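You operate a simulated robot arm through the tools that you are given. There is no shell and no other tool. Be economical: measure what you need, move in short steps, check, and stop when the job is done.

The job below is to be done with a simulated robot arm. You get a single attempt, and the scene is never put back.

## Task
Swap the old plugs in the long block for the two on the plug card.
Fine: each old plug goes back to its row in the holder; each new one is pressed home in the hole with its row's letter.

Only the result counts: the job must be done as asked and must still hold three seconds after the hand-in. Knocking over, shifting, dropping, spilling or breaking anything else fails it.

## Robot
A 6-joint arm with a two-finger parallel gripper, fixed in place. Base frame: the origin is at the foot of the arm, x ahead of it, y to its left, z up; the work surface is at about z = 880. Units: mm, degrees, N and s.
With the tool pointing down near the work surface it reaches from about 240 to 640 mm from the base axis. Its first joint turns from -66.0 to 66.0 degrees. Payload 2.7 kg.
The tool frame sits at the grasp point between the pads (the TCP): z along the fingers, y along the line on which they close. The tips reach 23 mm beyond it. Largest opening 94 mm; finger width 38, thickness 10; the body of the gripper, 54 by 96 mm, starts 39 mm behind the TCP.
Orientation is that of the tool frame in the base frame, as a unit quaternion [w, x, y, z]. With the fingers straight down and closing along the base's y, the tool's x points along the base's -x, its y along +y and its z along -z.

## Interface
- The arm moves only by the tool nudge_tool. Its arguments are lists of equal length, an entry for each row: "delta_pos": the shift along the tool's x, y, z in units of 100 mm (1.0 is 100 mm), a list of three; "rotation": the turn, a rotation vector about the tool's x, y, z in units of 180 degrees (1.0 is 180 degrees), a list of three; "hand": the finger opening in m, from 0 to 0.094. In form: {"delta_pos": [[x, y, z], ...], "rotation": [[ax, ay, az], ...], "hand": [hand, ...]}. A call has 1 to 20 rows; each row is the pose to reach, as a shift and turn from the pose commanded when the call began, along the tool's axes at that moment. A call with a number of a shift or a turn outside -1 to 1 is refused whole. Each row takes 0.2 s and may step no farther than 50 mm and 8.6 degrees from the row before; otherwise, or with a gripper value out of range, the whole call is refused. A pose out of reach is approached as far as the arm can. The call stops where the force on the tool passes 40 N (or 10 N more than at its start, if that is more) or the arm is blocked; 0.2 s more then pass. Each finger travels about 45 mm/s and halts on what it meets, pressing with about 22 N; the grip force reading is that of the motor and also rises with nothing between the fingers. The clock runs only during rows and for 0.2 s after the last one: add rows that repeat a pose to give the fingers time. The reply holds the time, the measured pose of the TCP, the force on the tool along the base axes, the opening and the grip force, in the units named above and with some noise.
- Cameras (640 x 400 px; columns grow to the right, rows downward): "scene" is fixed at [102.3, -429.6, 1407.5]; the picture's right is [0.76, -0.65, 0.00], its down [-0.33, -0.39, -0.86] and it looks along [0.56, 0.66, -0.51] (base axes); focal length 311 px, centre (320, 200). "wrist" rides on the gripper at [-39, 0, -44] in the tool frame; the picture's right is [0.00, -1.00, 0.00], its down [0.97, 0.00, -0.24] and it looks along [0.24, 0.00, 0.97] (tool axes); focal length 218 px, centre (320, 200).
- snapshot(camera): a new picture of that camera. It takes no simulated time.
- probe_pixels(camera, pixels): for up to 12 pixels [column, row] of the newest picture of that camera ("zoom" is the newest enlarged one), the place [x, y, z] in the base frame of the surface seen there, good to about 2 mm, but the place of the scene camera against the robot may be out by one fixed shift of up to 25 mm in any direction. It takes no simulated time.
- enlarge(camera, box): a new picture of the part [left, top, right, bottom] of that camera's present view, enlarged. It takes no simulated time.
- job_done(): hands the job in; it is judged then, once.

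Keep the steps short. Do not move on a guess: measure, check each grasp and each placing, and mend mistakes. In all there are 80 turns and 38 pictures (those below and enlarged ones count). Leave the gripper open and the arm clear of the work at the hand-in unless told otherwise, and finish with a single line.

The tools are called after "Emit:" as name(argument=value, ...) on one line, values as JSON. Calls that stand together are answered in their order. nudge_tool: Moves the arm, as the interface text tells. Its arguments: {"type":"object","properties":{"delta_pos":{"type":"array","items":{"type":"array","items":{"type":"number"}}},"rotation":{"type":"array","items":{"type":"array","items":{"type":"number"}}},"hand":{"type":"array","items":{"type":"number"}}},"required":["delta_pos","rotation","hand"]} The other tools are called the same way: snapshot (camera) takes a picture; probe_pixels (camera, pixels) gives the place of the surface under pixels of a picture; enlarge (camera, box) takes an enlarged picture of a part of a camera's view; job_done () hands the job in.

At the start:

```text
clock: 0.0
eef_pos: [321.4, -83.9, 1216.6]
tool_rot: [0.0, -0.001, 1.0, 0.0]
force: [0.6, 0.7, -0.2]
opening: 94.2
grasp_force: 0.0
```

scene: 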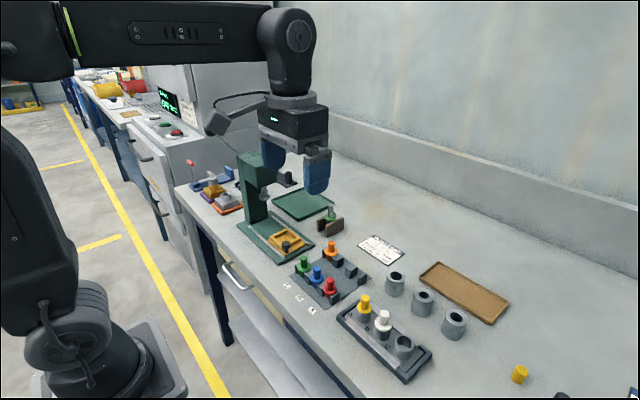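
wrist: 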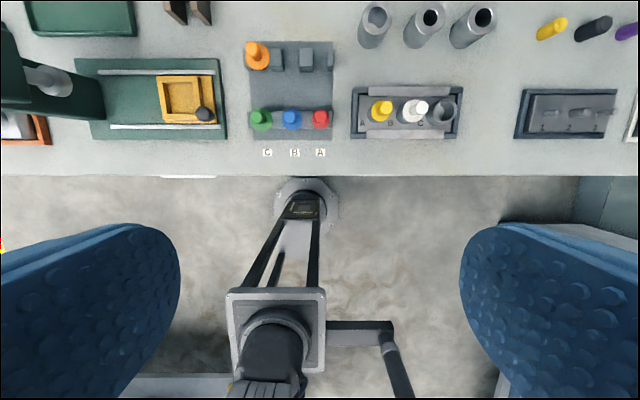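

I see a block with yellow and white plugs, a holder with coloured plugs and lettered labels, and a card. I'll enlarge these to read them.

Emit:
enlarge(camera="scene", box=[270, 225, 450, 385])

Emit:
enlarge(camera="wrist", box=[230, 20, 480, 176])

Emit:
enlarge(camera="scene", box=[340, 225, 420, 275])

```text
2.50 times, centred on (360, 305) of scene
```

zoom: 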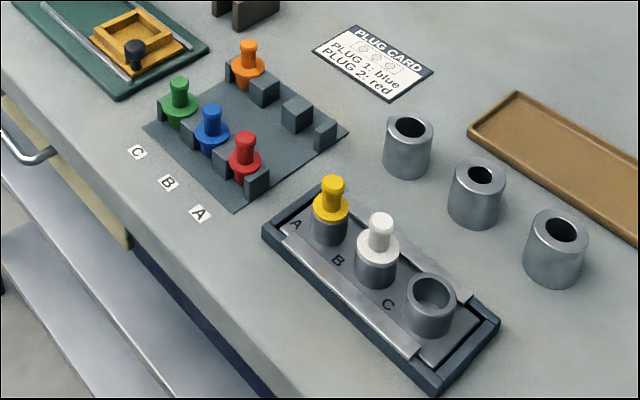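

```text
2.56 times, centred on (355, 98) of wrist
```

zoom: 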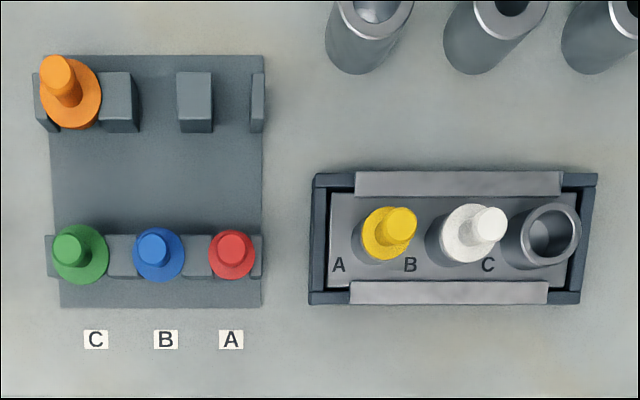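

```text
8.00 times, centred on (380, 250) of scene
```

zoom: 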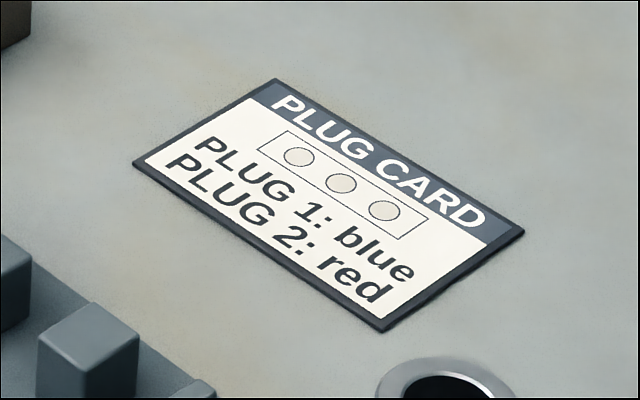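

The card calls for blue and red. Those sit in rows B and A, with white and yellow in holes B and A. The far slots of rows A and B are empty. I'll probe the wrist picture for coordinates.

Emit:
probe_pixels(camera="wrist", pixels=[[386, 106], [421, 106], [442, 114], [260, 116], [290, 116], [320, 116], [253, 48], [306, 50], [290, 50], [320, 50], [290, 80], [375, 87]])

```text
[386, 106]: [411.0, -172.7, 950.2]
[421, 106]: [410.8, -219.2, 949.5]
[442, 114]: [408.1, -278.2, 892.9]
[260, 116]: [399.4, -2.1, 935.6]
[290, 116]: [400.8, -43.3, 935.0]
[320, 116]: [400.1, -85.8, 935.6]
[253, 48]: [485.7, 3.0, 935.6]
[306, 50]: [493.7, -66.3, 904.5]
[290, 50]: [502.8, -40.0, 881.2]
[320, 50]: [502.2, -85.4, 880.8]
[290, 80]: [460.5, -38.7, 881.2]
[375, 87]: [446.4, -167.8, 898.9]
```

Now I'll move in steps to about (450, -100, 1080) for a closer view.

Emit:
nudge_tool(delta_pos=[[-0.4, 0, 0.3], [-0.8, 0, 0.6], [-1.0, 0, 0.9], [-1.0, 0, 1.0]], rotation=[[0, 0, 0], [0, 0, 0], [0, 0, 0], [0, 0, 0]], hand=[0.094, 0.094, 0.094, 0.094])

Emit:
nudge_tool(delta_pos=[[-0.2, 0, 0.2], [-0.3, 0, 0.4], [-0.3, 0, 0.4]], rotation=[[0, 0, 0], [0, 0, 0], [0, 0, 0]], hand=[0.094, 0.094, 0.094])

Emit:
snapshot(camera="wrist")

```text
clock: 1.0
eef_pos: [421.6, -83.4, 1114.9]
tool_rot: [0.0, 0.0, 1.0, 0.0]
force: [-0.2, -0.5, -0.2]
opening: 93.6
grasp_force: 0.1
```

```text
clock: 1.8
eef_pos: [453.5, -82.7, 1077.0]
tool_rot: [0.0, 0.0, 1.0, 0.0]
force: [-0.4, 0.4, 0.0]
opening: 93.8
grasp_force: 0.2
```

```text
32 pictures are left
```

wrist: 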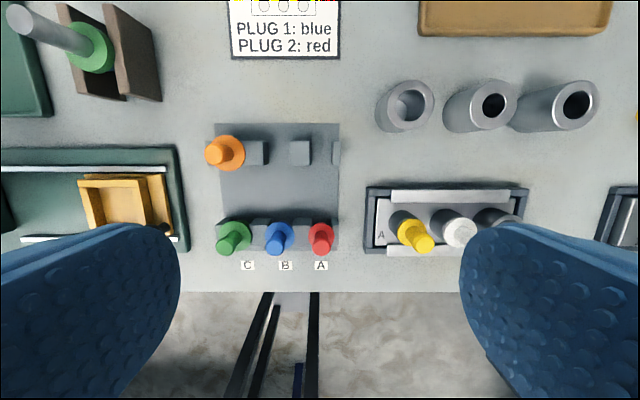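

Enlarging the holder and the block for precise probing.

Emit:
enlarge(camera="wrist", box=[200, 110, 360, 260])

Emit:
probe_pixels(camera="wrist", pixels=[[322, 244], [276, 246], [228, 246], [219, 155], [423, 244], [461, 235], [259, 153], [299, 153], [336, 153], [292, 153], [308, 153], [300, 225]])

```text
2.67 times, centred on (280, 185) of wrist
```

zoom: 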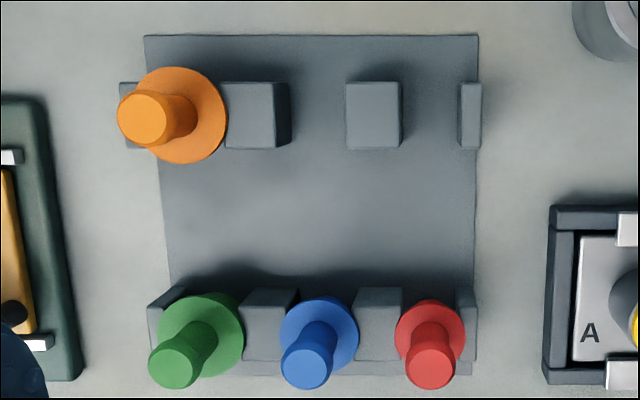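

```text
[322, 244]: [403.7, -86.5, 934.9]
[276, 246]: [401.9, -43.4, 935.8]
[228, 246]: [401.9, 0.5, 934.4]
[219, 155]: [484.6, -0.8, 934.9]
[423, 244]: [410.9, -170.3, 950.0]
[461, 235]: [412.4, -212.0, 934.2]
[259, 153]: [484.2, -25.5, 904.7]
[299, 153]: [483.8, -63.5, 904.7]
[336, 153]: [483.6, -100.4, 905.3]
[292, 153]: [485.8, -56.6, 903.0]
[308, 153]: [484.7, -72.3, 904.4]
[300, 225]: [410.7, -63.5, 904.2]
```

Probing the edges of the slots, flange heights and knob tops in the enlarged picture.

Emit:
probe_pixels(camera="zoom", pixels=[[228, 115], [272, 115], [349, 115], [398, 115], [462, 115], [480, 115], [372, 85], [372, 145], [325, 305], [430, 310], [346, 325], [320, 360]])

Emit:
probe_pixels(camera="zoom", pixels=[[205, 75], [215, 110], [222, 340], [378, 292], [378, 350], [468, 300], [305, 368], [431, 368], [172, 368], [143, 120], [464, 320], [398, 335]])

Emit:
enlarge(camera="scene", box=[285, 235, 375, 310])

```text
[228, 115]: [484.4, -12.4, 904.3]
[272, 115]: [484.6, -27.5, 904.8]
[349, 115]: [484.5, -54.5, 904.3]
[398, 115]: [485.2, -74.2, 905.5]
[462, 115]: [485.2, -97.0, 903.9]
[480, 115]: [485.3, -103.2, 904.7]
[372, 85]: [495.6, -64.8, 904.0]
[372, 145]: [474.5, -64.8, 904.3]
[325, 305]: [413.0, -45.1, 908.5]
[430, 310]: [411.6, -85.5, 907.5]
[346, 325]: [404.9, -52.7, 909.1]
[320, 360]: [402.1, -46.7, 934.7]
```

```text
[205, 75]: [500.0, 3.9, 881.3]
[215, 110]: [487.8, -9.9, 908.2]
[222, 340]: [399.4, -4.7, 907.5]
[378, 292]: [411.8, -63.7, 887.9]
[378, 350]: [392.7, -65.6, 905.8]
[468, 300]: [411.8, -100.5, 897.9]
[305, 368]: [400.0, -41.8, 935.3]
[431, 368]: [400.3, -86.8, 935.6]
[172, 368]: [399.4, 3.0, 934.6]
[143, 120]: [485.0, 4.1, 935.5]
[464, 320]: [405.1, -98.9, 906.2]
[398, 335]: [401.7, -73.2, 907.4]
```

```text
5.33 times, centred on (330, 272) of scene
```

zoom: 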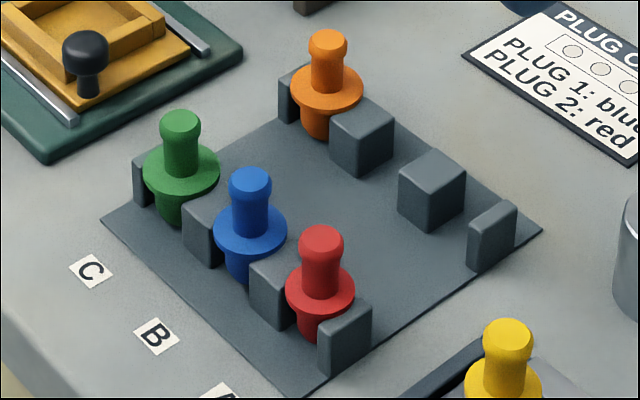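

Plug knobs in the holder top out at 935, with flange tops near 908. Now I'll shift over the block for the same measurements.

Emit:
nudge_tool(delta_pos=[[-0.1, -0.4, 0.1], [-0.2, -0.8, 0.3], [-0.2, -1.0, 0.4], [-0.2, -1.0, 0.4]], rotation=[[0, 0, 0], [0, 0, 0], [0, 0, 0], [0, 0, 0]], hand=[0.094, 0.094, 0.094, 0.094])

Emit:
enlarge(camera="wrist", box=[220, 130, 420, 255])

```text
clock: 2.8
eef_pos: [474.9, -185.9, 1035.2]
tool_rot: [0.0, 0.0, 1.0, -0.001]
force: [-0.2, 0.4, -1.0]
opening: 94.2
grasp_force: 0.0
```

```text
3.20 times, centred on (320, 192) of wrist
```

zoom: 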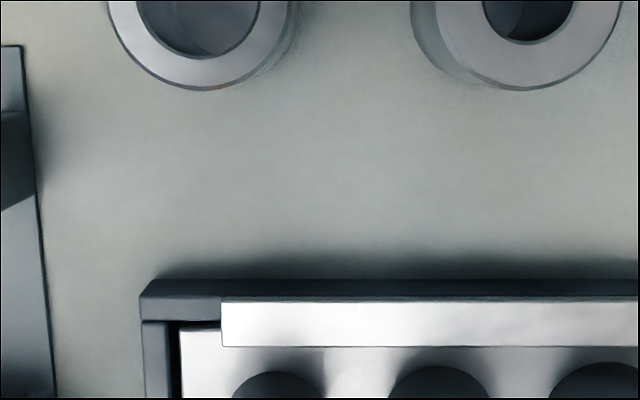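

The view is too far forward, so I'll move back 60 mm in x.

Emit:
nudge_tool(delta_pos=[[0.3, -0.1, -0.1], [0.6, -0.15, -0.1], [0.6, -0.15, -0.1]], rotation=[[0, 0, 0], [0, 0, 0], [0, 0, 0]], hand=[0.094, 0.094, 0.094])

Emit:
enlarge(camera="wrist", box=[220, 130, 420, 255])

```text
clock: 3.6
eef_pos: [412.8, -201.7, 1043.7]
tool_rot: [-0.001, 0.0, 1.0, 0.0]
force: [-1.1, -0.1, -0.9]
opening: 93.9
grasp_force: 0.0
```

```text
3.20 times, centred on (320, 192) of wrist
```

zoom: 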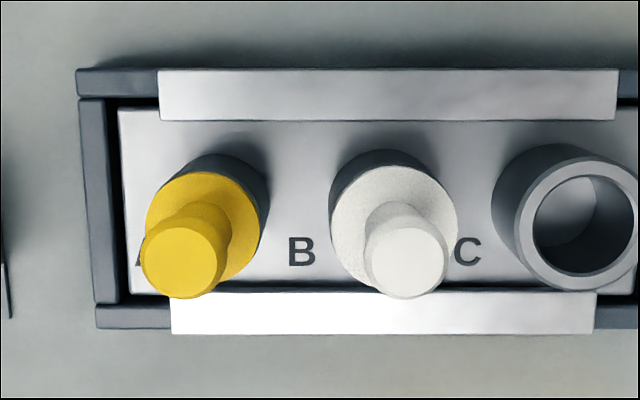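

Probing knob tops, flange edges and the rim of cup C.

Emit:
probe_pixels(camera="zoom", pixels=[[181, 258], [145, 258], [217, 258], [407, 258], [368, 258], [444, 258], [210, 178], [256, 220], [380, 175], [452, 220], [336, 215], [586, 270]])

Emit:
probe_pixels(camera="zoom", pixels=[[545, 180], [525, 225], [180, 294], [181, 225], [405, 294], [407, 222], [590, 170], [590, 285], [570, 220], [300, 200], [150, 205], [250, 255]])

```text
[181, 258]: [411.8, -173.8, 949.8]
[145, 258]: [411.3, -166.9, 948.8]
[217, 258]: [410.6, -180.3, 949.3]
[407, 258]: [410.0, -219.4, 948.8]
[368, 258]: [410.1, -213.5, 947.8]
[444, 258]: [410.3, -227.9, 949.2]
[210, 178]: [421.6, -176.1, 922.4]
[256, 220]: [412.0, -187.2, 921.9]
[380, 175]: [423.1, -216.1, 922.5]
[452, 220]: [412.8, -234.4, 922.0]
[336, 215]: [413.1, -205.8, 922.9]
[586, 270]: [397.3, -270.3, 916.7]
```

```text
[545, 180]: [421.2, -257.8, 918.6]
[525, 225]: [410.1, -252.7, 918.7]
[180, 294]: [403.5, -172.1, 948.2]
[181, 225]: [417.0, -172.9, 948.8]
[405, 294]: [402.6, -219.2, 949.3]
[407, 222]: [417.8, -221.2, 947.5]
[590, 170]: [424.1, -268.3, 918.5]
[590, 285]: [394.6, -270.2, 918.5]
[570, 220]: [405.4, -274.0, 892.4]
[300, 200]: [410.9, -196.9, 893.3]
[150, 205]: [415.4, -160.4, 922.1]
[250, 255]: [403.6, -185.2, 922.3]
```

I'll take a few still readings to learn the pose noise before fine positioning.

Emit:
nudge_tool(delta_pos=[[0, 0, 0]], rotation=[[0, 0, 0]], hand=[0.036])

Emit:
nudge_tool(delta_pos=[[0, 0, 0]], rotation=[[0, 0, 0]], hand=[0.036])

Emit:
nudge_tool(delta_pos=[[0, 0, 0]], rotation=[[0, 0, 0]], hand=[0.036])

Emit:
nudge_tool(delta_pos=[[0, 0, 0]], rotation=[[0, 0, 0]], hand=[0.036])

```text
clock: 4.0
eef_pos: [412.7, -201.7, 1044.4]
tool_rot: [0.0, 0.0, 1.0, 0.001]
force: [0.4, -0.2, -0.8]
opening: 59.0
grasp_force: 0.1
```

```text
clock: 4.4
eef_pos: [414.0, -201.6, 1044.2]
tool_rot: [0.0, 0.001, 1.0, 0.0]
force: [0.0, 0.1, -0.5]
opening: 36.1
grasp_force: 0.2
```

```text
clock: 4.8
eef_pos: [412.9, -202.1, 1044.6]
tool_rot: [-0.001, -0.001, 1.0, 0.0]
force: [0.5, -0.2, -0.1]
opening: 36.0
grasp_force: 0.0
```

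```text
clock: 5.2
eef_pos: [414.2, -202.2, 1044.7]
tool_rot: [0.0, 0.0, 1.0, 0.0]
force: [0.5, -0.6, -0.1]
opening: 35.9
grasp_force: 0.1
```

Now I'll move over yellow (410.5, -173.6), first to z about 990.

Emit:
nudge_tool(delta_pos=[[0.028, 0.283, 0], [0.028, 0.283, 0.3], [0.028, 0.283, 0.55], [0.028, 0.283, 0.55]], rotation=[[0, 0, 0], [0, 0, 0], [0, 0, 0], [0, 0, 0]], hand=[0.036, 0.036, 0.036, 0.036])

Emit:
nudge_tool(delta_pos=[[0, 0, 0]], rotation=[[0, 0, 0]], hand=[0.036])

Emit:
snapshot(camera="wrist")

```text
clock: 6.2
eef_pos: [410.7, -170.9, 991.9]
tool_rot: [0.0, 0.0, 1.0, 0.0]
force: [-0.3, 0.2, -1.2]
opening: 36.0
grasp_force: 0.1
```

```text
clock: 6.6
eef_pos: [410.5, -171.1, 992.3]
tool_rot: [0.0, 0.0, 1.0, 0.0]
force: [0.1, 1.0, -0.5]
opening: 36.0
grasp_force: 0.1
```

```text
27 pictures are left
```

wrist: 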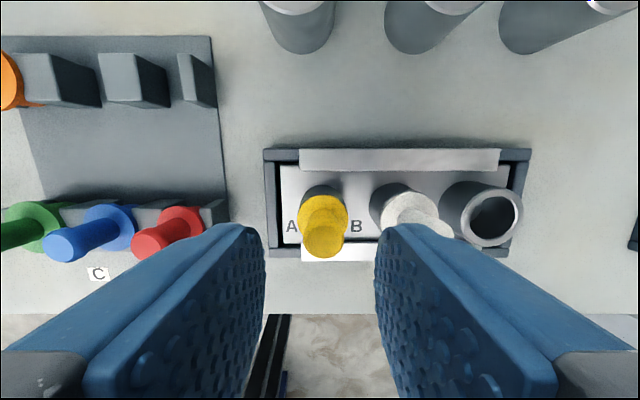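

The plug looks centred in the gap (column 322). I'll probe to cross-check against the pose reading.

Emit:
probe_pixels(camera="wrist", pixels=[[322, 240], [302, 240], [342, 240], [322, 222], [322, 256], [297, 215], [347, 215]])

```text
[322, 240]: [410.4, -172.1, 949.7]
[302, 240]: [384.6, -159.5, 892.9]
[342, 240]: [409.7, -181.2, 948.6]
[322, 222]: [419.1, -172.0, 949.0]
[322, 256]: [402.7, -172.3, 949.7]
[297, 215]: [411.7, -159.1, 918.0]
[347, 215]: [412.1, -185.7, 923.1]
```

Yellow is at about (410.6, -172.4). I'll shift y by -1.3 and descend 44 mm, so the tips sit just above the flange.

Emit:
nudge_tool(delta_pos=[[0, -0.013, 0.15], [0, -0.013, 0.3], [0, -0.013, 0.44], [0, -0.013, 0.44]], rotation=[[0, 0, 0], [0, 0, 0], [0, 0, 0], [0, 0, 0]], hand=[0.036, 0.036, 0.036, 0.036])

Emit:
nudge_tool(delta_pos=[[0, 0, 0]], rotation=[[0, 0, 0]], hand=[0.036])

Emit:
enlarge(camera="scene", box=[310, 260, 450, 360])

```text
clock: 7.6
eef_pos: [410.0, -171.5, 947.0]
tool_rot: [0.0, 0.0, 1.0, 0.0]
force: [-0.1, 0.1, -0.2]
opening: 36.0
grasp_force: 0.0
```

```text
clock: 8.0
eef_pos: [409.9, -173.2, 947.2]
tool_rot: [0.0, -0.001, 1.0, 0.0]
force: [0.6, -0.2, 0.4]
opening: 35.9
grasp_force: 0.1
```

```text
4.00 times, centred on (380, 310) of scene
```

zoom: 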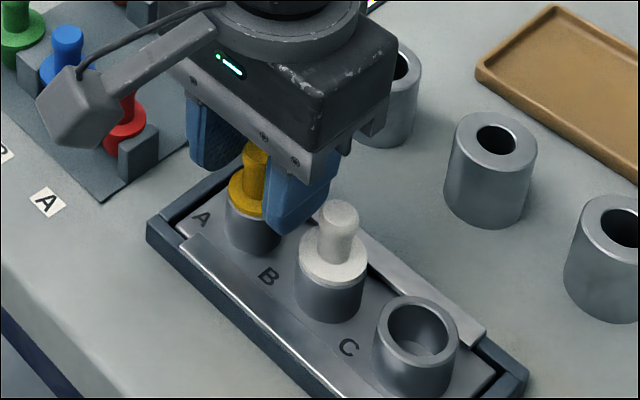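

The tips straddle yellow and clear white. Closing.

Emit:
nudge_tool(delta_pos=[[0, 0, 0], [0, 0, 0], [0, 0, 0], [0, 0, 0]], rotation=[[0, 0, 0], [0, 0, 0], [0, 0, 0], [0, 0, 0]], hand=[0.022, 0.0, 0.0, 0.0])

Emit:
nudge_tool(delta_pos=[[0, 0, 0]], rotation=[[0, 0, 0]], hand=[0.0])

```text
clock: 9.0
eef_pos: [410.3, -172.0, 947.7]
tool_rot: [0.001, 0.0, 1.0, 0.0]
force: [-1.3, -0.7, 0.6]
opening: 16.0
grasp_force: 21.8
```

```text
clock: 9.4
eef_pos: [410.4, -172.7, 948.1]
tool_rot: [0.0, 0.0, 1.0, -0.001]
force: [-0.4, -0.3, 0.6]
opening: 16.1
grasp_force: 21.8
```

Gripped at 16 mm with no side load. Pulling straight up.

Emit:
nudge_tool(delta_pos=[[0, 0, -0.03], [0, 0, -0.08], [0, 0, -0.16], [0, 0, -0.3], [0, 0, -0.5], [0, 0, -0.5]], rotation=[[0, 0, 0], [0, 0, 0], [0, 0, 0], [0, 0, 0], [0, 0, 0], [0, 0, 0]], hand=[0.0, 0.0, 0.0, 0.0, 0.0, 0.0])

Emit:
nudge_tool(delta_pos=[[0, 0, 0]], rotation=[[0, 0, 0]], hand=[0.0])

Emit:
enlarge(camera="scene", box=[310, 240, 450, 360])

Emit:
snapshot(camera="wrist")

```text
clock: 10.8
eef_pos: [408.8, -170.3, 997.6]
tool_rot: [0.0, 0.0, 1.0, -0.001]
force: [0.0, 0.5, -0.3]
opening: 16.1
grasp_force: 21.5
```

```text
clock: 11.2
eef_pos: [409.0, -171.0, 998.1]
tool_rot: [0.0, 0.0, 1.0, 0.0]
force: [0.9, 0.2, 0.2]
opening: 16.1
grasp_force: 22.0
```

```text
3.33 times, centred on (380, 300) of scene
```

zoom: 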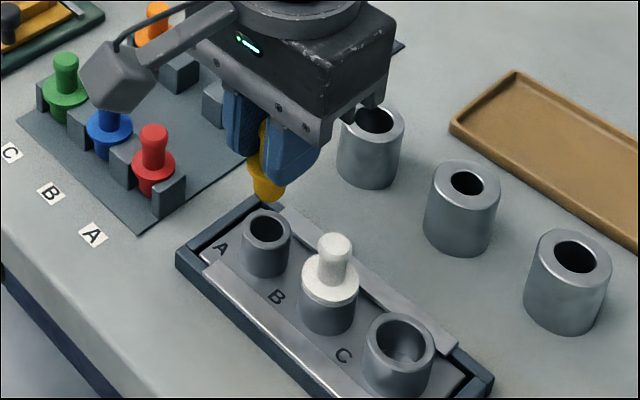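

```text
24 pictures are left
```

wrist: 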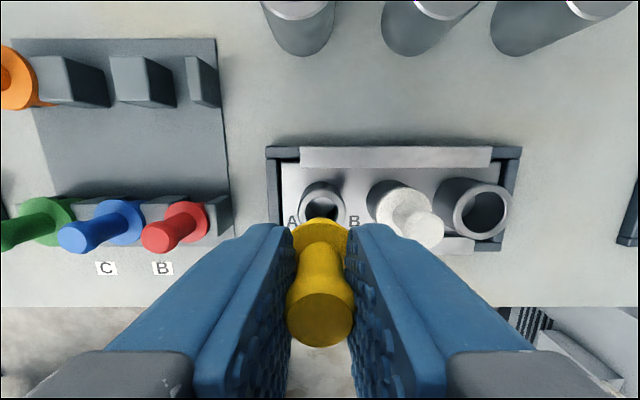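

Yellow is out cleanly and held straight. Next I'll raise and carry it over the far slot of row A, around (485, -85.5).

Emit:
nudge_tool(delta_pos=[[0, 0, -0.25], [-0.25, 0.28, -0.25], [-0.5, 0.56, -0.25], [-0.76, 0.84, -0.25], [-0.76, 0.84, -0.25], [-0.76, 0.84, -0.25]], rotation=[[0, 0, 0], [0, 0, 0], [0, 0, 0], [0, 0, 0], [0, 0, 0], [0, 0, 0]], hand=[0.0, 0.0, 0.0, 0.0, 0.0, 0.0])

Emit:
nudge_tool(delta_pos=[[0, 0, 0]], rotation=[[0, 0, 0]], hand=[0.0])

Emit:
snapshot(camera="wrist")

```text
clock: 12.6
eef_pos: [487.3, -87.6, 1021.6]
tool_rot: [0.0, 0.0, 1.0, -0.001]
force: [-0.3, -0.1, -0.5]
opening: 15.7
grasp_force: 21.9
```

```text
clock: 13.0
eef_pos: [486.4, -88.3, 1021.6]
tool_rot: [0.0, 0.0, 1.0, 0.0]
force: [0.4, 0.3, 0.4]
opening: 16.0
grasp_force: 22.3
```

```text
23 pictures are left
```

wrist: 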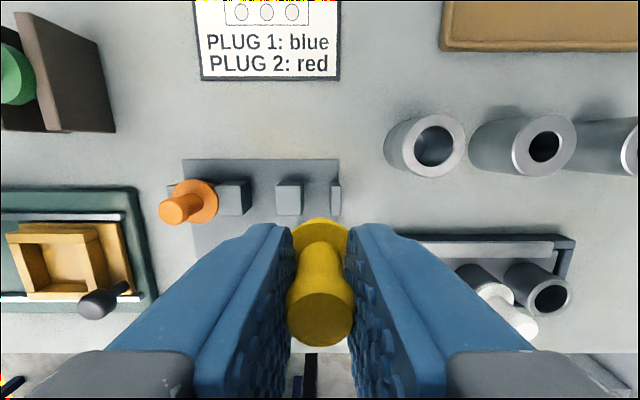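

Probing the slot's walls from here.

Emit:
probe_pixels(camera="wrist", pixels=[[301, 200], [298, 200], [278, 200], [332, 200], [335, 200], [340, 200], [288, 183], [288, 211], [335, 190], [335, 210], [250, 195], [180, 212]])

```text
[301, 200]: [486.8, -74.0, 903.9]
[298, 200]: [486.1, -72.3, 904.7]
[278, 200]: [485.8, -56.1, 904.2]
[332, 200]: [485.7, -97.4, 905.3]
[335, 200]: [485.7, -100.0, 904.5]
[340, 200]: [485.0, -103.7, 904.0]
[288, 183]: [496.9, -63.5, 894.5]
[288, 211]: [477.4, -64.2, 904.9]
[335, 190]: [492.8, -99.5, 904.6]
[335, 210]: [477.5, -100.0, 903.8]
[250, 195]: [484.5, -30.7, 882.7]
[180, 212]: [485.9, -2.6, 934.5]
```

Gap centre is y = -85.7, x = 485. I'll correct by (+2.3 y, -1.5 x) and descend to about z 962, with the plug tip still just above the posts.

Emit:
nudge_tool(delta_pos=[[0.015, 0.023, 0], [0.015, 0.023, 0.3], [0.015, 0.023, 0.58], [0.015, 0.023, 0.58]], rotation=[[0, 0, 0], [0, 0, 0], [0, 0, 0], [0, 0, 0]], hand=[0.0, 0.0, 0.0, 0.0])

Emit:
nudge_tool(delta_pos=[[0, 0, 0]], rotation=[[0, 0, 0]], hand=[0.0])

Emit:
enlarge(camera="scene", box=[285, 215, 405, 305])

```text
clock: 14.0
eef_pos: [482.5, -86.1, 964.7]
tool_rot: [0.0, 0.0, 1.0, -0.001]
force: [0.4, -0.3, 1.2]
opening: 15.8
grasp_force: 22.6
```

```text
clock: 14.4
eef_pos: [483.6, -86.1, 964.8]
tool_rot: [0.0, 0.0, 1.0, 0.0]
force: [0.1, 0.3, -0.4]
opening: 15.9
grasp_force: 21.8
```

```text
4.44 times, centred on (345, 260) of scene
```

zoom: 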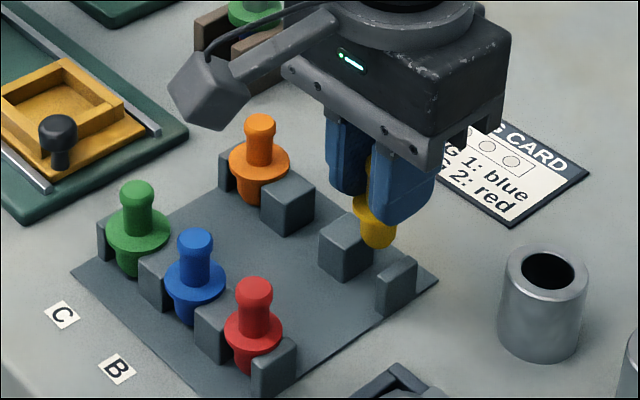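

Plug tip is just over the gap. I'll shift x +1.8 and lower about 30 mm.

Emit:
nudge_tool(delta_pos=[[-0.018, 0.003, 0.05], [-0.018, 0.003, 0.12], [-0.018, 0.003, 0.2], [-0.018, 0.003, 0.27], [-0.018, 0.003, 0.3], [-0.018, 0.003, 0.3]], rotation=[[0, 0, 0], [0, 0, 0], [0, 0, 0], [0, 0, 0], [0, 0, 0], [0, 0, 0]], hand=[0.0, 0.0, 0.0, 0.0, 0.0, 0.0])

Emit:
nudge_tool(delta_pos=[[0, 0, 0]], rotation=[[0, 0, 0]], hand=[0.0])

Emit:
enlarge(camera="scene", box=[305, 225, 385, 285])

```text
clock: 15.8
eef_pos: [485.4, -85.1, 934.8]
tool_rot: [0.0, 0.0, 1.0, 0.0]
force: [-0.8, 0.2, 0.7]
opening: 15.9
grasp_force: 22.3
```

```text
clock: 16.2
eef_pos: [485.4, -85.3, 933.9]
tool_rot: [0.0, 0.0, 1.0, 0.0]
force: [-0.4, -0.3, 0.6]
opening: 16.1
grasp_force: 22.0
```

```text
6.67 times, centred on (345, 255) of scene
```

zoom: 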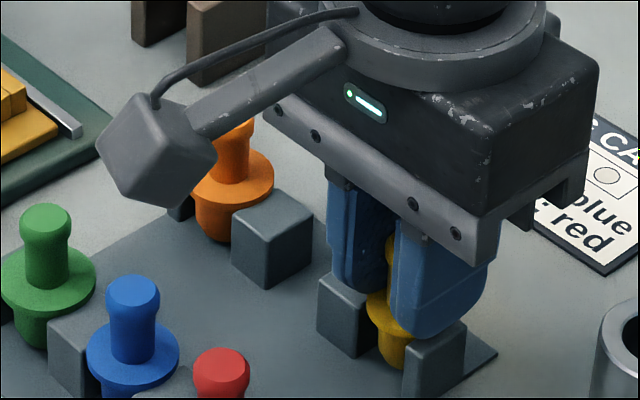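

No contact yet. Lowering 1.0 and then 0.8 mm while watching the force.

Emit:
nudge_tool(delta_pos=[[0, 0, 0.005], [0, 0, 0.01], [0, 0, 0.01]], rotation=[[0, 0, 0], [0, 0, 0], [0, 0, 0]], hand=[0.0, 0.0, 0.0])

Emit:
nudge_tool(delta_pos=[[0, 0, 0.004], [0, 0, 0.008], [0, 0, 0.008]], rotation=[[0, 0, 0], [0, 0, 0], [0, 0, 0]], hand=[0.0, 0.0, 0.0])

```text
clock: 17.0
eef_pos: [484.4, -85.5, 934.6]
tool_rot: [0.0, -0.001, 1.0, 0.0]
force: [0.2, 1.0, 0.0]
opening: 16.1
grasp_force: 21.7
```

```text
clock: 17.8
eef_pos: [484.1, -86.5, 933.2]
tool_rot: [0.001, 0.0, 1.0, 0.0]
force: [-0.7, 2.0, 4.4]
opening: 15.9
grasp_force: 22.0
```

Contact of 4 N at the expected seat height. Opening to release.

Emit:
nudge_tool(delta_pos=[[0, 0, 0], [0, 0, 0], [0, 0, 0]], rotation=[[0, 0, 0], [0, 0, 0], [0, 0, 0]], hand=[0.026, 0.036, 0.036])

Emit:
nudge_tool(delta_pos=[[0, 0, -0.2], [0, 0, -0.5], [0, 0, -0.8], [0, 0, -0.8]], rotation=[[0, 0, 0], [0, 0, 0], [0, 0, 0], [0, 0, 0]], hand=[0.036, 0.036, 0.036, 0.036])

Emit:
snapshot(camera="wrist")

```text
clock: 18.6
eef_pos: [484.4, -85.1, 932.4]
tool_rot: [0.0, -0.001, 1.0, 0.0]
force: [-0.2, 0.5, -0.4]
opening: 36.1
grasp_force: 0.1
```

```text
clock: 19.6
eef_pos: [485.2, -86.2, 1013.2]
tool_rot: [0.0, -0.001, 1.0, 0.0]
force: [1.0, 0.4, -0.5]
opening: 35.8
grasp_force: 0.1
```

```text
20 pictures are left
```

wrist: 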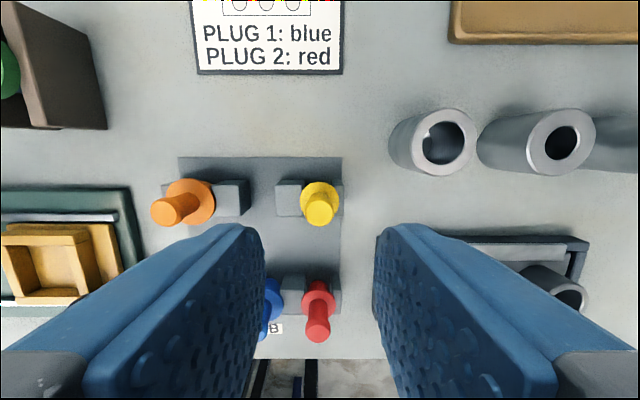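

Yellow is seated. Probing red and yellow from here.

Emit:
probe_pixels(camera="wrist", pixels=[[319, 330], [306, 330], [330, 330], [319, 318], [319, 341], [320, 207], [320, 225], [320, 186], [303, 202], [338, 202], [302, 298], [335, 298]])

```text
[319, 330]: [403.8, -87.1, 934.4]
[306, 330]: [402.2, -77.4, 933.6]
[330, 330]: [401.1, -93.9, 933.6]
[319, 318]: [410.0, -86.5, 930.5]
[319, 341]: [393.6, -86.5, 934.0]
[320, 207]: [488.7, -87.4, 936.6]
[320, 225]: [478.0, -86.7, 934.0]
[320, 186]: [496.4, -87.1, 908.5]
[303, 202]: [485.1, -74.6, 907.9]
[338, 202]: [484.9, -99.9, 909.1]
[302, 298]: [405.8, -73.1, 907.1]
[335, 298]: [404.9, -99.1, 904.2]
```

Red is at about (401.5, -86). Moving above it at z about 985 and looking again.

Emit:
nudge_tool(delta_pos=[[0.3, 0, 0], [0.6, 0, 0], [0.83, 0, 0], [0.83, 0, 0.25], [0.83, 0, 0.25]], rotation=[[0, 0, 0], [0, 0, 0], [0, 0, 0], [0, 0, 0], [0, 0, 0]], hand=[0.036, 0.036, 0.036, 0.036, 0.036])

Emit:
nudge_tool(delta_pos=[[0, 0, 0]], rotation=[[0, 0, 0]], hand=[0.036])

Emit:
enlarge(camera="wrist", box=[200, 100, 440, 250])

```text
clock: 20.8
eef_pos: [402.1, -84.9, 987.2]
tool_rot: [0.0, 0.001, 1.0, 0.0]
force: [0.4, 0.4, 0.3]
opening: 35.9
grasp_force: 0.1
```

```text
clock: 21.2
eef_pos: [401.9, -84.9, 987.0]
tool_rot: [-0.001, 0.001, 1.0, -0.001]
force: [0.9, -0.5, -0.2]
opening: 36.1
grasp_force: 0.1
```

```text
2.67 times, centred on (320, 175) of wrist
```

zoom: 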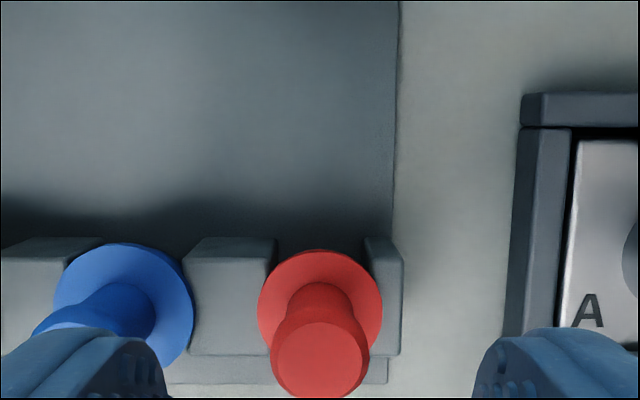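

Probing red's knob and flange edges.

Emit:
probe_pixels(camera="zoom", pixels=[[319, 360], [276, 360], [363, 360], [319, 325], [319, 393], [261, 310], [379, 310], [320, 253], [100, 330], [230, 240], [230, 350], [384, 240]])

```text
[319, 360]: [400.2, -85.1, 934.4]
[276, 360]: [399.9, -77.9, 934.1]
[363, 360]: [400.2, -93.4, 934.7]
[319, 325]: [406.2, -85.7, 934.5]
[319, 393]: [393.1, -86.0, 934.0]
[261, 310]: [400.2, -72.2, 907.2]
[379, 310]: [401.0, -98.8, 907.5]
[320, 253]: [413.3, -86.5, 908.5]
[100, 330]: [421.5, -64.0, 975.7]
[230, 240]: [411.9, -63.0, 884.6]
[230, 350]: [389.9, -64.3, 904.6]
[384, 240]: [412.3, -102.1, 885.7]
```

Red is at (400.3, -85.6). I'll correct and descend to TCP z about 934.

Emit:
nudge_tool(delta_pos=[[0.017, -0.005, 0.0], [0.017, -0.005, 0.2], [0.017, -0.005, 0.4], [0.017, -0.005, 0.53], [0.017, -0.005, 0.53]], rotation=[[0, 0, 0], [0, 0, 0], [0, 0, 0], [0, 0, 0], [0, 0, 0]], hand=[0.036, 0.036, 0.036, 0.036, 0.036])

Emit:
nudge_tool(delta_pos=[[0, 0, 0]], rotation=[[0, 0, 0]], hand=[0.036])

Emit:
nudge_tool(delta_pos=[[0, 0, 0]], rotation=[[0, 0, 0]], hand=[0.036])

```text
clock: 22.4
eef_pos: [399.7, -86.3, 934.5]
tool_rot: [0.0, 0.001, 1.0, -0.001]
force: [-0.2, -0.4, -0.1]
opening: 35.9
grasp_force: 0.0
```

```text
clock: 22.8
eef_pos: [399.8, -85.6, 934.4]
tool_rot: [0.0, 0.0, 1.0, -0.001]
force: [0.6, -0.1, 0.6]
opening: 36.2
grasp_force: 0.0
```

```text
clock: 23.2
eef_pos: [399.6, -85.0, 934.8]
tool_rot: [0.0, 0.0, 1.0, 0.0]
force: [-0.3, 0.2, 1.0]
opening: 36.0
grasp_force: 0.1
```

Well aligned at (399.7, -85.6, 934.6). Closing, then checking the grip.

Emit:
nudge_tool(delta_pos=[[0, 0, 0], [0, 0, 0], [0, 0, 0], [0, 0, 0]], rotation=[[0, 0, 0], [0, 0, 0], [0, 0, 0], [0, 0, 0]], hand=[0.022, 0.0, 0.0, 0.0])

Emit:
nudge_tool(delta_pos=[[0, 0, -0.05], [0, 0, -0.15], [0, 0, -0.3], [0, 0, -0.6], [0, 0, -0.85], [0, 0, -0.85]], rotation=[[0, 0, 0], [0, 0, 0], [0, 0, 0], [0, 0, 0], [0, 0, 0], [0, 0, 0]], hand=[0.0, 0.0, 0.0, 0.0, 0.0, 0.0])

Emit:
nudge_tool(delta_pos=[[0, 0, 0]], rotation=[[0, 0, 0]], hand=[0.0])

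```text
clock: 24.2
eef_pos: [398.9, -86.8, 934.4]
tool_rot: [0.001, -0.001, 1.0, -0.001]
force: [0.2, 0.8, 0.8]
opening: 16.2
grasp_force: 21.6
```

```text
clock: 25.6
eef_pos: [399.8, -86.5, 1019.7]
tool_rot: [0.0, -0.001, 1.0, 0.0]
force: [-0.8, -1.0, 0.7]
opening: 15.9
grasp_force: 21.7
```

```text
clock: 26.0
eef_pos: [400.8, -84.9, 1019.3]
tool_rot: [0.0, 0.0, 1.0, 0.0]
force: [0.0, 0.7, 1.2]
opening: 16.0
grasp_force: 22.0
```

Red is held. Carrying it over hole A at (410, -172.5), staying high, then looking at the hole.

Emit:
nudge_tool(delta_pos=[[-0.05, -0.4, 0], [-0.1, -0.8, 0], [-0.1, -0.87, 0], [-0.1, -0.87, 0], [-0.1, -0.87, 0]], rotation=[[0, 0, 0], [0, 0, 0], [0, 0, 0], [0, 0, 0], [0, 0, 0]], hand=[0.0, 0.0, 0.0, 0.0, 0.0])

Emit:
nudge_tool(delta_pos=[[0, 0, 0]], rotation=[[0, 0, 0]], hand=[0.0])

Emit:
enlarge(camera="wrist", box=[256, 140, 416, 240])

```text
clock: 27.2
eef_pos: [410.6, -174.6, 1019.8]
tool_rot: [0.0, 0.0, 1.0, 0.0]
force: [-0.3, 0.5, 0.5]
opening: 16.3
grasp_force: 22.4
```

```text
clock: 27.6
eef_pos: [409.2, -174.2, 1020.5]
tool_rot: [0.0, 0.0, 1.0, 0.0]
force: [-0.6, -0.3, -0.1]
opening: 16.0
grasp_force: 21.8
```

```text
4.00 times, centred on (336, 190) of wrist
```

zoom: 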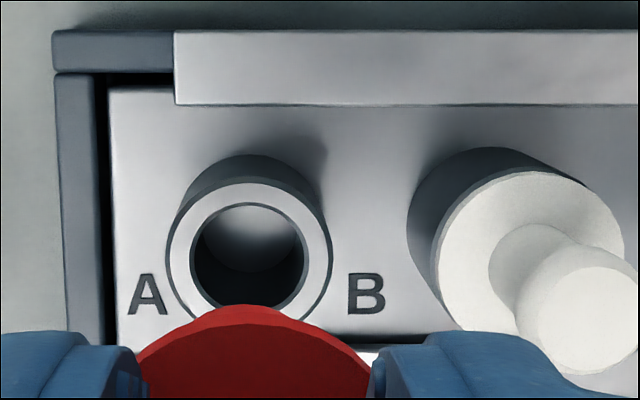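

Probing the rim of hole A.

Emit:
probe_pixels(camera="zoom", pixels=[[169, 262], [188, 262], [310, 262], [329, 262], [249, 187], [249, 200], [249, 196], [328, 240], [171, 240], [180, 220], [319, 220], [249, 270]])

```text
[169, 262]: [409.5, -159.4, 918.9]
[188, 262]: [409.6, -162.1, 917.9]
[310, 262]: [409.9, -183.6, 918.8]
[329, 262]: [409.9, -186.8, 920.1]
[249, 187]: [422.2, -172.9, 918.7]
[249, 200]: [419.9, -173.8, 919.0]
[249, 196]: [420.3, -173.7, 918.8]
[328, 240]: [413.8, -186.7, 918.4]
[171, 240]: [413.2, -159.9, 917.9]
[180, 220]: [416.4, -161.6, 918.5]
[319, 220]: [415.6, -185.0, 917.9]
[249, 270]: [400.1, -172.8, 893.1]
```

Hole A's centre is at about (409.2, -173.1). Probing the held red flange's edge to get the plug offset relative to the tool.

Emit:
probe_pixels(camera="zoom", pixels=[[247, 307], [247, 312], [220, 312], [275, 312], [180, 335], [317, 335], [150, 365], [350, 365], [247, 340], [247, 305]])

Emit:
nudge_tool(delta_pos=[[0, 0, 0]], rotation=[[0, 0, 0]], hand=[0.0])

Emit:
nudge_tool(delta_pos=[[0, 0, 0]], rotation=[[0, 0, 0]], hand=[0.0])

Emit:
nudge_tool(delta_pos=[[0, 0, 0]], rotation=[[0, 0, 0]], hand=[0.0])

```text
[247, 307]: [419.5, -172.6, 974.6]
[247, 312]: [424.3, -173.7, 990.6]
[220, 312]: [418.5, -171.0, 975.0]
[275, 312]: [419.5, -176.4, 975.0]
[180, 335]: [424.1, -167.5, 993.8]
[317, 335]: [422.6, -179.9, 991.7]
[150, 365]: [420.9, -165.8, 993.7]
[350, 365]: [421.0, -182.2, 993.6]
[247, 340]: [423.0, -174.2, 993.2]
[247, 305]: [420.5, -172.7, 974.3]
```

```text
clock: 28.0
eef_pos: [409.9, -174.6, 1019.3]
tool_rot: [-0.001, 0.0, 1.0, 0.0]
force: [-0.1, -0.4, 0.0]
opening: 15.8
grasp_force: 21.7
```

```text
clock: 28.4
eef_pos: [410.7, -173.8, 1019.5]
tool_rot: [0.0, 0.0, 1.0, 0.0]
force: [-0.1, 0.3, 0.3]
opening: 16.2
grasp_force: 22.1
```

```text
clock: 28.8
eef_pos: [409.7, -173.0, 1018.7]
tool_rot: [0.0, -0.001, 1.0, 0.0]
force: [0.9, 0.3, -0.4]
opening: 15.9
grasp_force: 21.9
```

The plug centre is about (411, -174) and the hole is (409.2, -173.1). I'll correct by x -1.8, y +0.9 and descend to TCP z about 968, with the plug tip about 4 mm above the rim.

Emit:
nudge_tool(delta_pos=[[0.018, 0.009, 0], [0.018, 0.009, 0.3], [0.018, 0.009, 0.51], [0.018, 0.009, 0.51]], rotation=[[0, 0, 0], [0, 0, 0], [0, 0, 0], [0, 0, 0]], hand=[0.0, 0.0, 0.0, 0.0])

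Emit:
nudge_tool(delta_pos=[[0, 0, 0]], rotation=[[0, 0, 0]], hand=[0.0])

Emit:
nudge_tool(delta_pos=[[0, 0, 0]], rotation=[[0, 0, 0]], hand=[0.0])

Emit:
nudge_tool(delta_pos=[[0, 0, 0]], rotation=[[0, 0, 0]], hand=[0.0])

Emit:
enlarge(camera="scene", box=[330, 265, 410, 325])

```text
clock: 29.8
eef_pos: [409.4, -173.2, 969.5]
tool_rot: [0.0, 0.0, 1.0, 0.0]
force: [0.4, 0.5, 0.1]
opening: 16.1
grasp_force: 21.7
```

```text
clock: 30.2
eef_pos: [409.6, -172.5, 969.7]
tool_rot: [-0.001, 0.001, 1.0, 0.001]
force: [-1.1, -0.6, -0.6]
opening: 16.1
grasp_force: 21.9
```

```text
clock: 30.6
eef_pos: [408.8, -172.8, 970.2]
tool_rot: [0.0, 0.0, 1.0, 0.0]
force: [0.6, 0.2, 0.3]
opening: 15.8
grasp_force: 22.3
```

```text
clock: 31.0
eef_pos: [409.0, -173.3, 970.1]
tool_rot: [0.0, 0.001, 1.0, 0.001]
force: [0.5, -0.4, 0.2]
opening: 15.9
grasp_force: 21.9
```

```text
6.67 times, centred on (370, 295) of scene
```

zoom: 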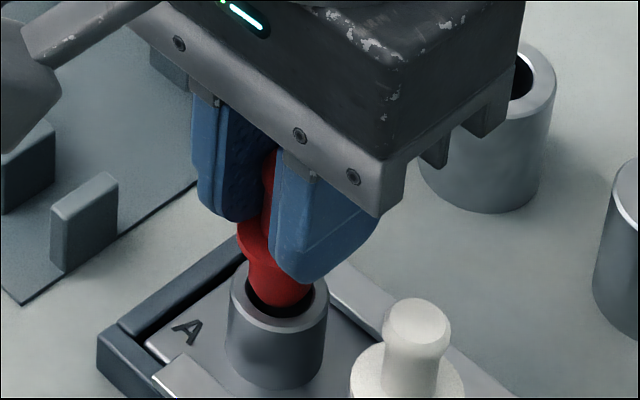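

The tip is above the hole. I'll nudge x -0.9 and lower about 13 mm in small steps.

Emit:
nudge_tool(delta_pos=[[0.009, -0.001, 0.03], [0.009, -0.001, 0.06], [0.009, -0.001, 0.09], [0.009, -0.001, 0.12], [0.009, -0.001, 0.13]], rotation=[[0, 0, 0], [0, 0, 0], [0, 0, 0], [0, 0, 0], [0, 0, 0]], hand=[0.0, 0.0, 0.0, 0.0, 0.0])

Emit:
nudge_tool(delta_pos=[[0, 0, 0]], rotation=[[0, 0, 0]], hand=[0.0])

```text
clock: 32.2
eef_pos: [409.0, -173.2, 956.3]
tool_rot: [0.0, 0.0, 1.0, -0.001]
force: [5.5, -3.6, 4.9]
opening: 16.1
grasp_force: 22.1
```

```text
clock: 32.6
eef_pos: [408.1, -172.9, 956.0]
tool_rot: [0.001, 0.0, 1.0, 0.0]
force: [5.7, -4.2, 4.7]
opening: 16.2
grasp_force: 21.7
```

It has entered, with small side loads (+x, -y). I'll relieve with x +0.7, y -0.5 and check.

Emit:
nudge_tool(delta_pos=[[-0.007, -0.005, 0], [-0.007, -0.005, 0]], rotation=[[0, 0, 0], [0, 0, 0]], hand=[0.0, 0.0])

Emit:
nudge_tool(delta_pos=[[0, 0, 0.02], [0, 0, 0.04], [0, 0, 0.05], [0, 0, 0.05]], rotation=[[0, 0, 0], [0, 0, 0], [0, 0, 0], [0, 0, 0]], hand=[0.0, 0.0, 0.0, 0.0])

```text
clock: 33.2
eef_pos: [407.0, -173.2, 955.8]
tool_rot: [-0.001, 0.0, 1.0, 0.0]
force: [2.0, 1.1, -0.9]
opening: 16.0
grasp_force: 22.1
```

```text
clock: 34.2
eef_pos: [408.4, -172.0, 951.0]
tool_rot: [0.0, 0.0, 1.0, 0.0]
force: [-2.4, -1.4, 2.3]
opening: 16.0
grasp_force: 22.2
```

Going in smoothly. Pressing the last 3–4 mm until the force rises.

Emit:
nudge_tool(delta_pos=[[0, 0, 0.015], [0, 0, 0.03], [0, 0, 0.035], [0, 0, 0.035]], rotation=[[0, 0, 0], [0, 0, 0], [0, 0, 0], [0, 0, 0]], hand=[0.0, 0.0, 0.0, 0.0])

Emit:
nudge_tool(delta_pos=[[0, 0, 0.01], [0, 0, 0.02], [0, 0, 0.02]], rotation=[[0, 0, 0], [0, 0, 0], [0, 0, 0]], hand=[0.0, 0.0, 0.0])

```text
clock: 35.2
eef_pos: [408.6, -172.6, 948.3]
tool_rot: [-0.001, 0.0, 1.0, 0.001]
force: [-6.8, -2.1, 10.3]
opening: 16.0
grasp_force: 21.7
```

```text
clock: 36.0
eef_pos: [408.3, -173.2, 946.7]
tool_rot: [0.001, 0.0, 1.0, -0.001]
force: [-9.5, 3.7, 29.3]
opening: 15.9
grasp_force: 22.4
```

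Force rises to 29 N at the expected home height. Releasing and inspecting.

Emit:
nudge_tool(delta_pos=[[0, 0, -0.015], [0, 0, -0.015], [0, 0, -0.015]], rotation=[[0, 0, 0], [0, 0, 0], [0, 0, 0]], hand=[0.026, 0.036, 0.036])

Emit:
nudge_tool(delta_pos=[[0, 0, -0.2], [0, 0, -0.45], [0, 0, -0.45]], rotation=[[0, 0, 0], [0, 0, 0], [0, 0, 0]], hand=[0.036, 0.036, 0.036])

Emit:
enlarge(camera="wrist", box=[220, 140, 460, 290])

```text
clock: 36.8
eef_pos: [407.9, -172.6, 945.6]
tool_rot: [-0.001, 0.0, 1.0, 0.0]
force: [-0.3, -0.2, -0.2]
opening: 36.2
grasp_force: 0.0
```

```text
clock: 37.6
eef_pos: [410.3, -172.8, 992.6]
tool_rot: [0.0, 0.0, 1.0, 0.0]
force: [0.2, 0.1, -0.2]
opening: 35.8
grasp_force: 0.1
```

```text
2.67 times, centred on (340, 215) of wrist
```

zoom: 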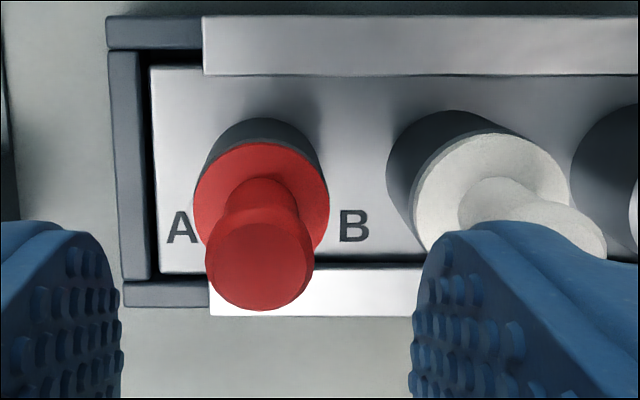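

Probing red's flange and knob heights to confirm it is home, plus white's features.

Emit:
probe_pixels(camera="zoom", pixels=[[262, 155], [205, 200], [320, 200], [260, 262], [230, 165], [300, 165], [260, 300], [490, 145], [425, 190], [550, 170], [420, 230], [262, 148]])

```text
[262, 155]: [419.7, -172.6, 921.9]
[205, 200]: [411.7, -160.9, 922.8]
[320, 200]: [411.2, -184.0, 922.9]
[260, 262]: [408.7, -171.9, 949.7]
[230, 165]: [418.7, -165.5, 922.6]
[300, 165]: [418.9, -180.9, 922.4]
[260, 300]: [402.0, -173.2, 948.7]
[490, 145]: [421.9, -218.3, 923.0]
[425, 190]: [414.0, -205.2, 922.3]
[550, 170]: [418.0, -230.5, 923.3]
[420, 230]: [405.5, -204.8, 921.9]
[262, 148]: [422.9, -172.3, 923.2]
```

Red is home (flange at 922.4, same as the old plug). Now moving above white (409.3, -219.8).

Emit:
nudge_tool(delta_pos=[[0.005, -0.25, 0], [0.005, -0.46, 0], [0.005, -0.46, 0], [0.005, -0.46, 0]], rotation=[[0, 0, 0], [0, 0, 0], [0, 0, 0], [0, 0, 0]], hand=[0.036, 0.036, 0.036, 0.036])

Emit:
nudge_tool(delta_pos=[[0, 0, 0]], rotation=[[0, 0, 0]], hand=[0.036])

Emit:
enlarge(camera="wrist", box=[220, 140, 420, 265])

```text
clock: 38.6
eef_pos: [408.7, -217.3, 993.1]
tool_rot: [0.0, -0.001, 1.0, 0.0]
force: [0.8, -0.1, 1.1]
opening: 36.2
grasp_force: 0.0
```

```text
clock: 39.0
eef_pos: [408.4, -218.3, 992.7]
tool_rot: [0.001, 0.0, 1.0, 0.0]
force: [0.4, 0.3, 0.3]
opening: 36.2
grasp_force: 0.0
```

```text
3.20 times, centred on (320, 202) of wrist
```

zoom: 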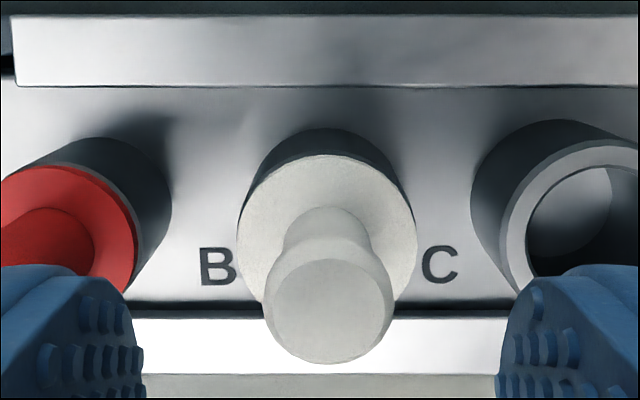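

Probing white's flange.

Emit:
probe_pixels(camera="zoom", pixels=[[241, 235], [414, 235], [327, 157], [250, 200], [404, 200], [329, 300], [329, 358], [269, 300], [390, 300]])

```text
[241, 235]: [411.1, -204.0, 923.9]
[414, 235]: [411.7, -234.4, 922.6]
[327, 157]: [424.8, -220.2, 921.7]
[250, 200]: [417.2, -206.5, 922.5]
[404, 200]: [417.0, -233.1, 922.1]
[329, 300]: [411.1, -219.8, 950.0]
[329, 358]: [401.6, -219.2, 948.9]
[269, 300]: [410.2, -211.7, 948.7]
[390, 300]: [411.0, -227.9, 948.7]
```

White is at (409.5, -219.5). Correcting and descending to TCP z about 948.

Emit:
nudge_tool(delta_pos=[[-0.01, -0.014, 0], [-0.01, -0.014, 0.2], [-0.01, -0.014, 0.4], [-0.01, -0.014, 0.447], [-0.01, -0.014, 0.447]], rotation=[[0, 0, 0], [0, 0, 0], [0, 0, 0], [0, 0, 0], [0, 0, 0]], hand=[0.036, 0.036, 0.036, 0.036, 0.036])

Emit:
nudge_tool(delta_pos=[[0, 0, 0]], rotation=[[0, 0, 0]], hand=[0.036])

Emit:
nudge_tool(delta_pos=[[0, 0, 0]], rotation=[[0, 0, 0]], hand=[0.036])

```text
clock: 40.2
eef_pos: [409.3, -221.2, 948.1]
tool_rot: [0.0, 0.0, 1.0, 0.0]
force: [0.1, 0.2, -0.5]
opening: 35.8
grasp_force: 0.2
```

```text
clock: 40.6
eef_pos: [408.8, -219.1, 948.6]
tool_rot: [0.0, 0.0, 1.0, 0.0]
force: [-0.4, 0.5, 0.1]
opening: 35.8
grasp_force: 0.1
```

```text
clock: 41.0
eef_pos: [408.9, -219.8, 947.1]
tool_rot: [0.001, 0.0, 1.0, 0.0]
force: [0.3, 0.6, -0.1]
opening: 35.9
grasp_force: 0.0
```

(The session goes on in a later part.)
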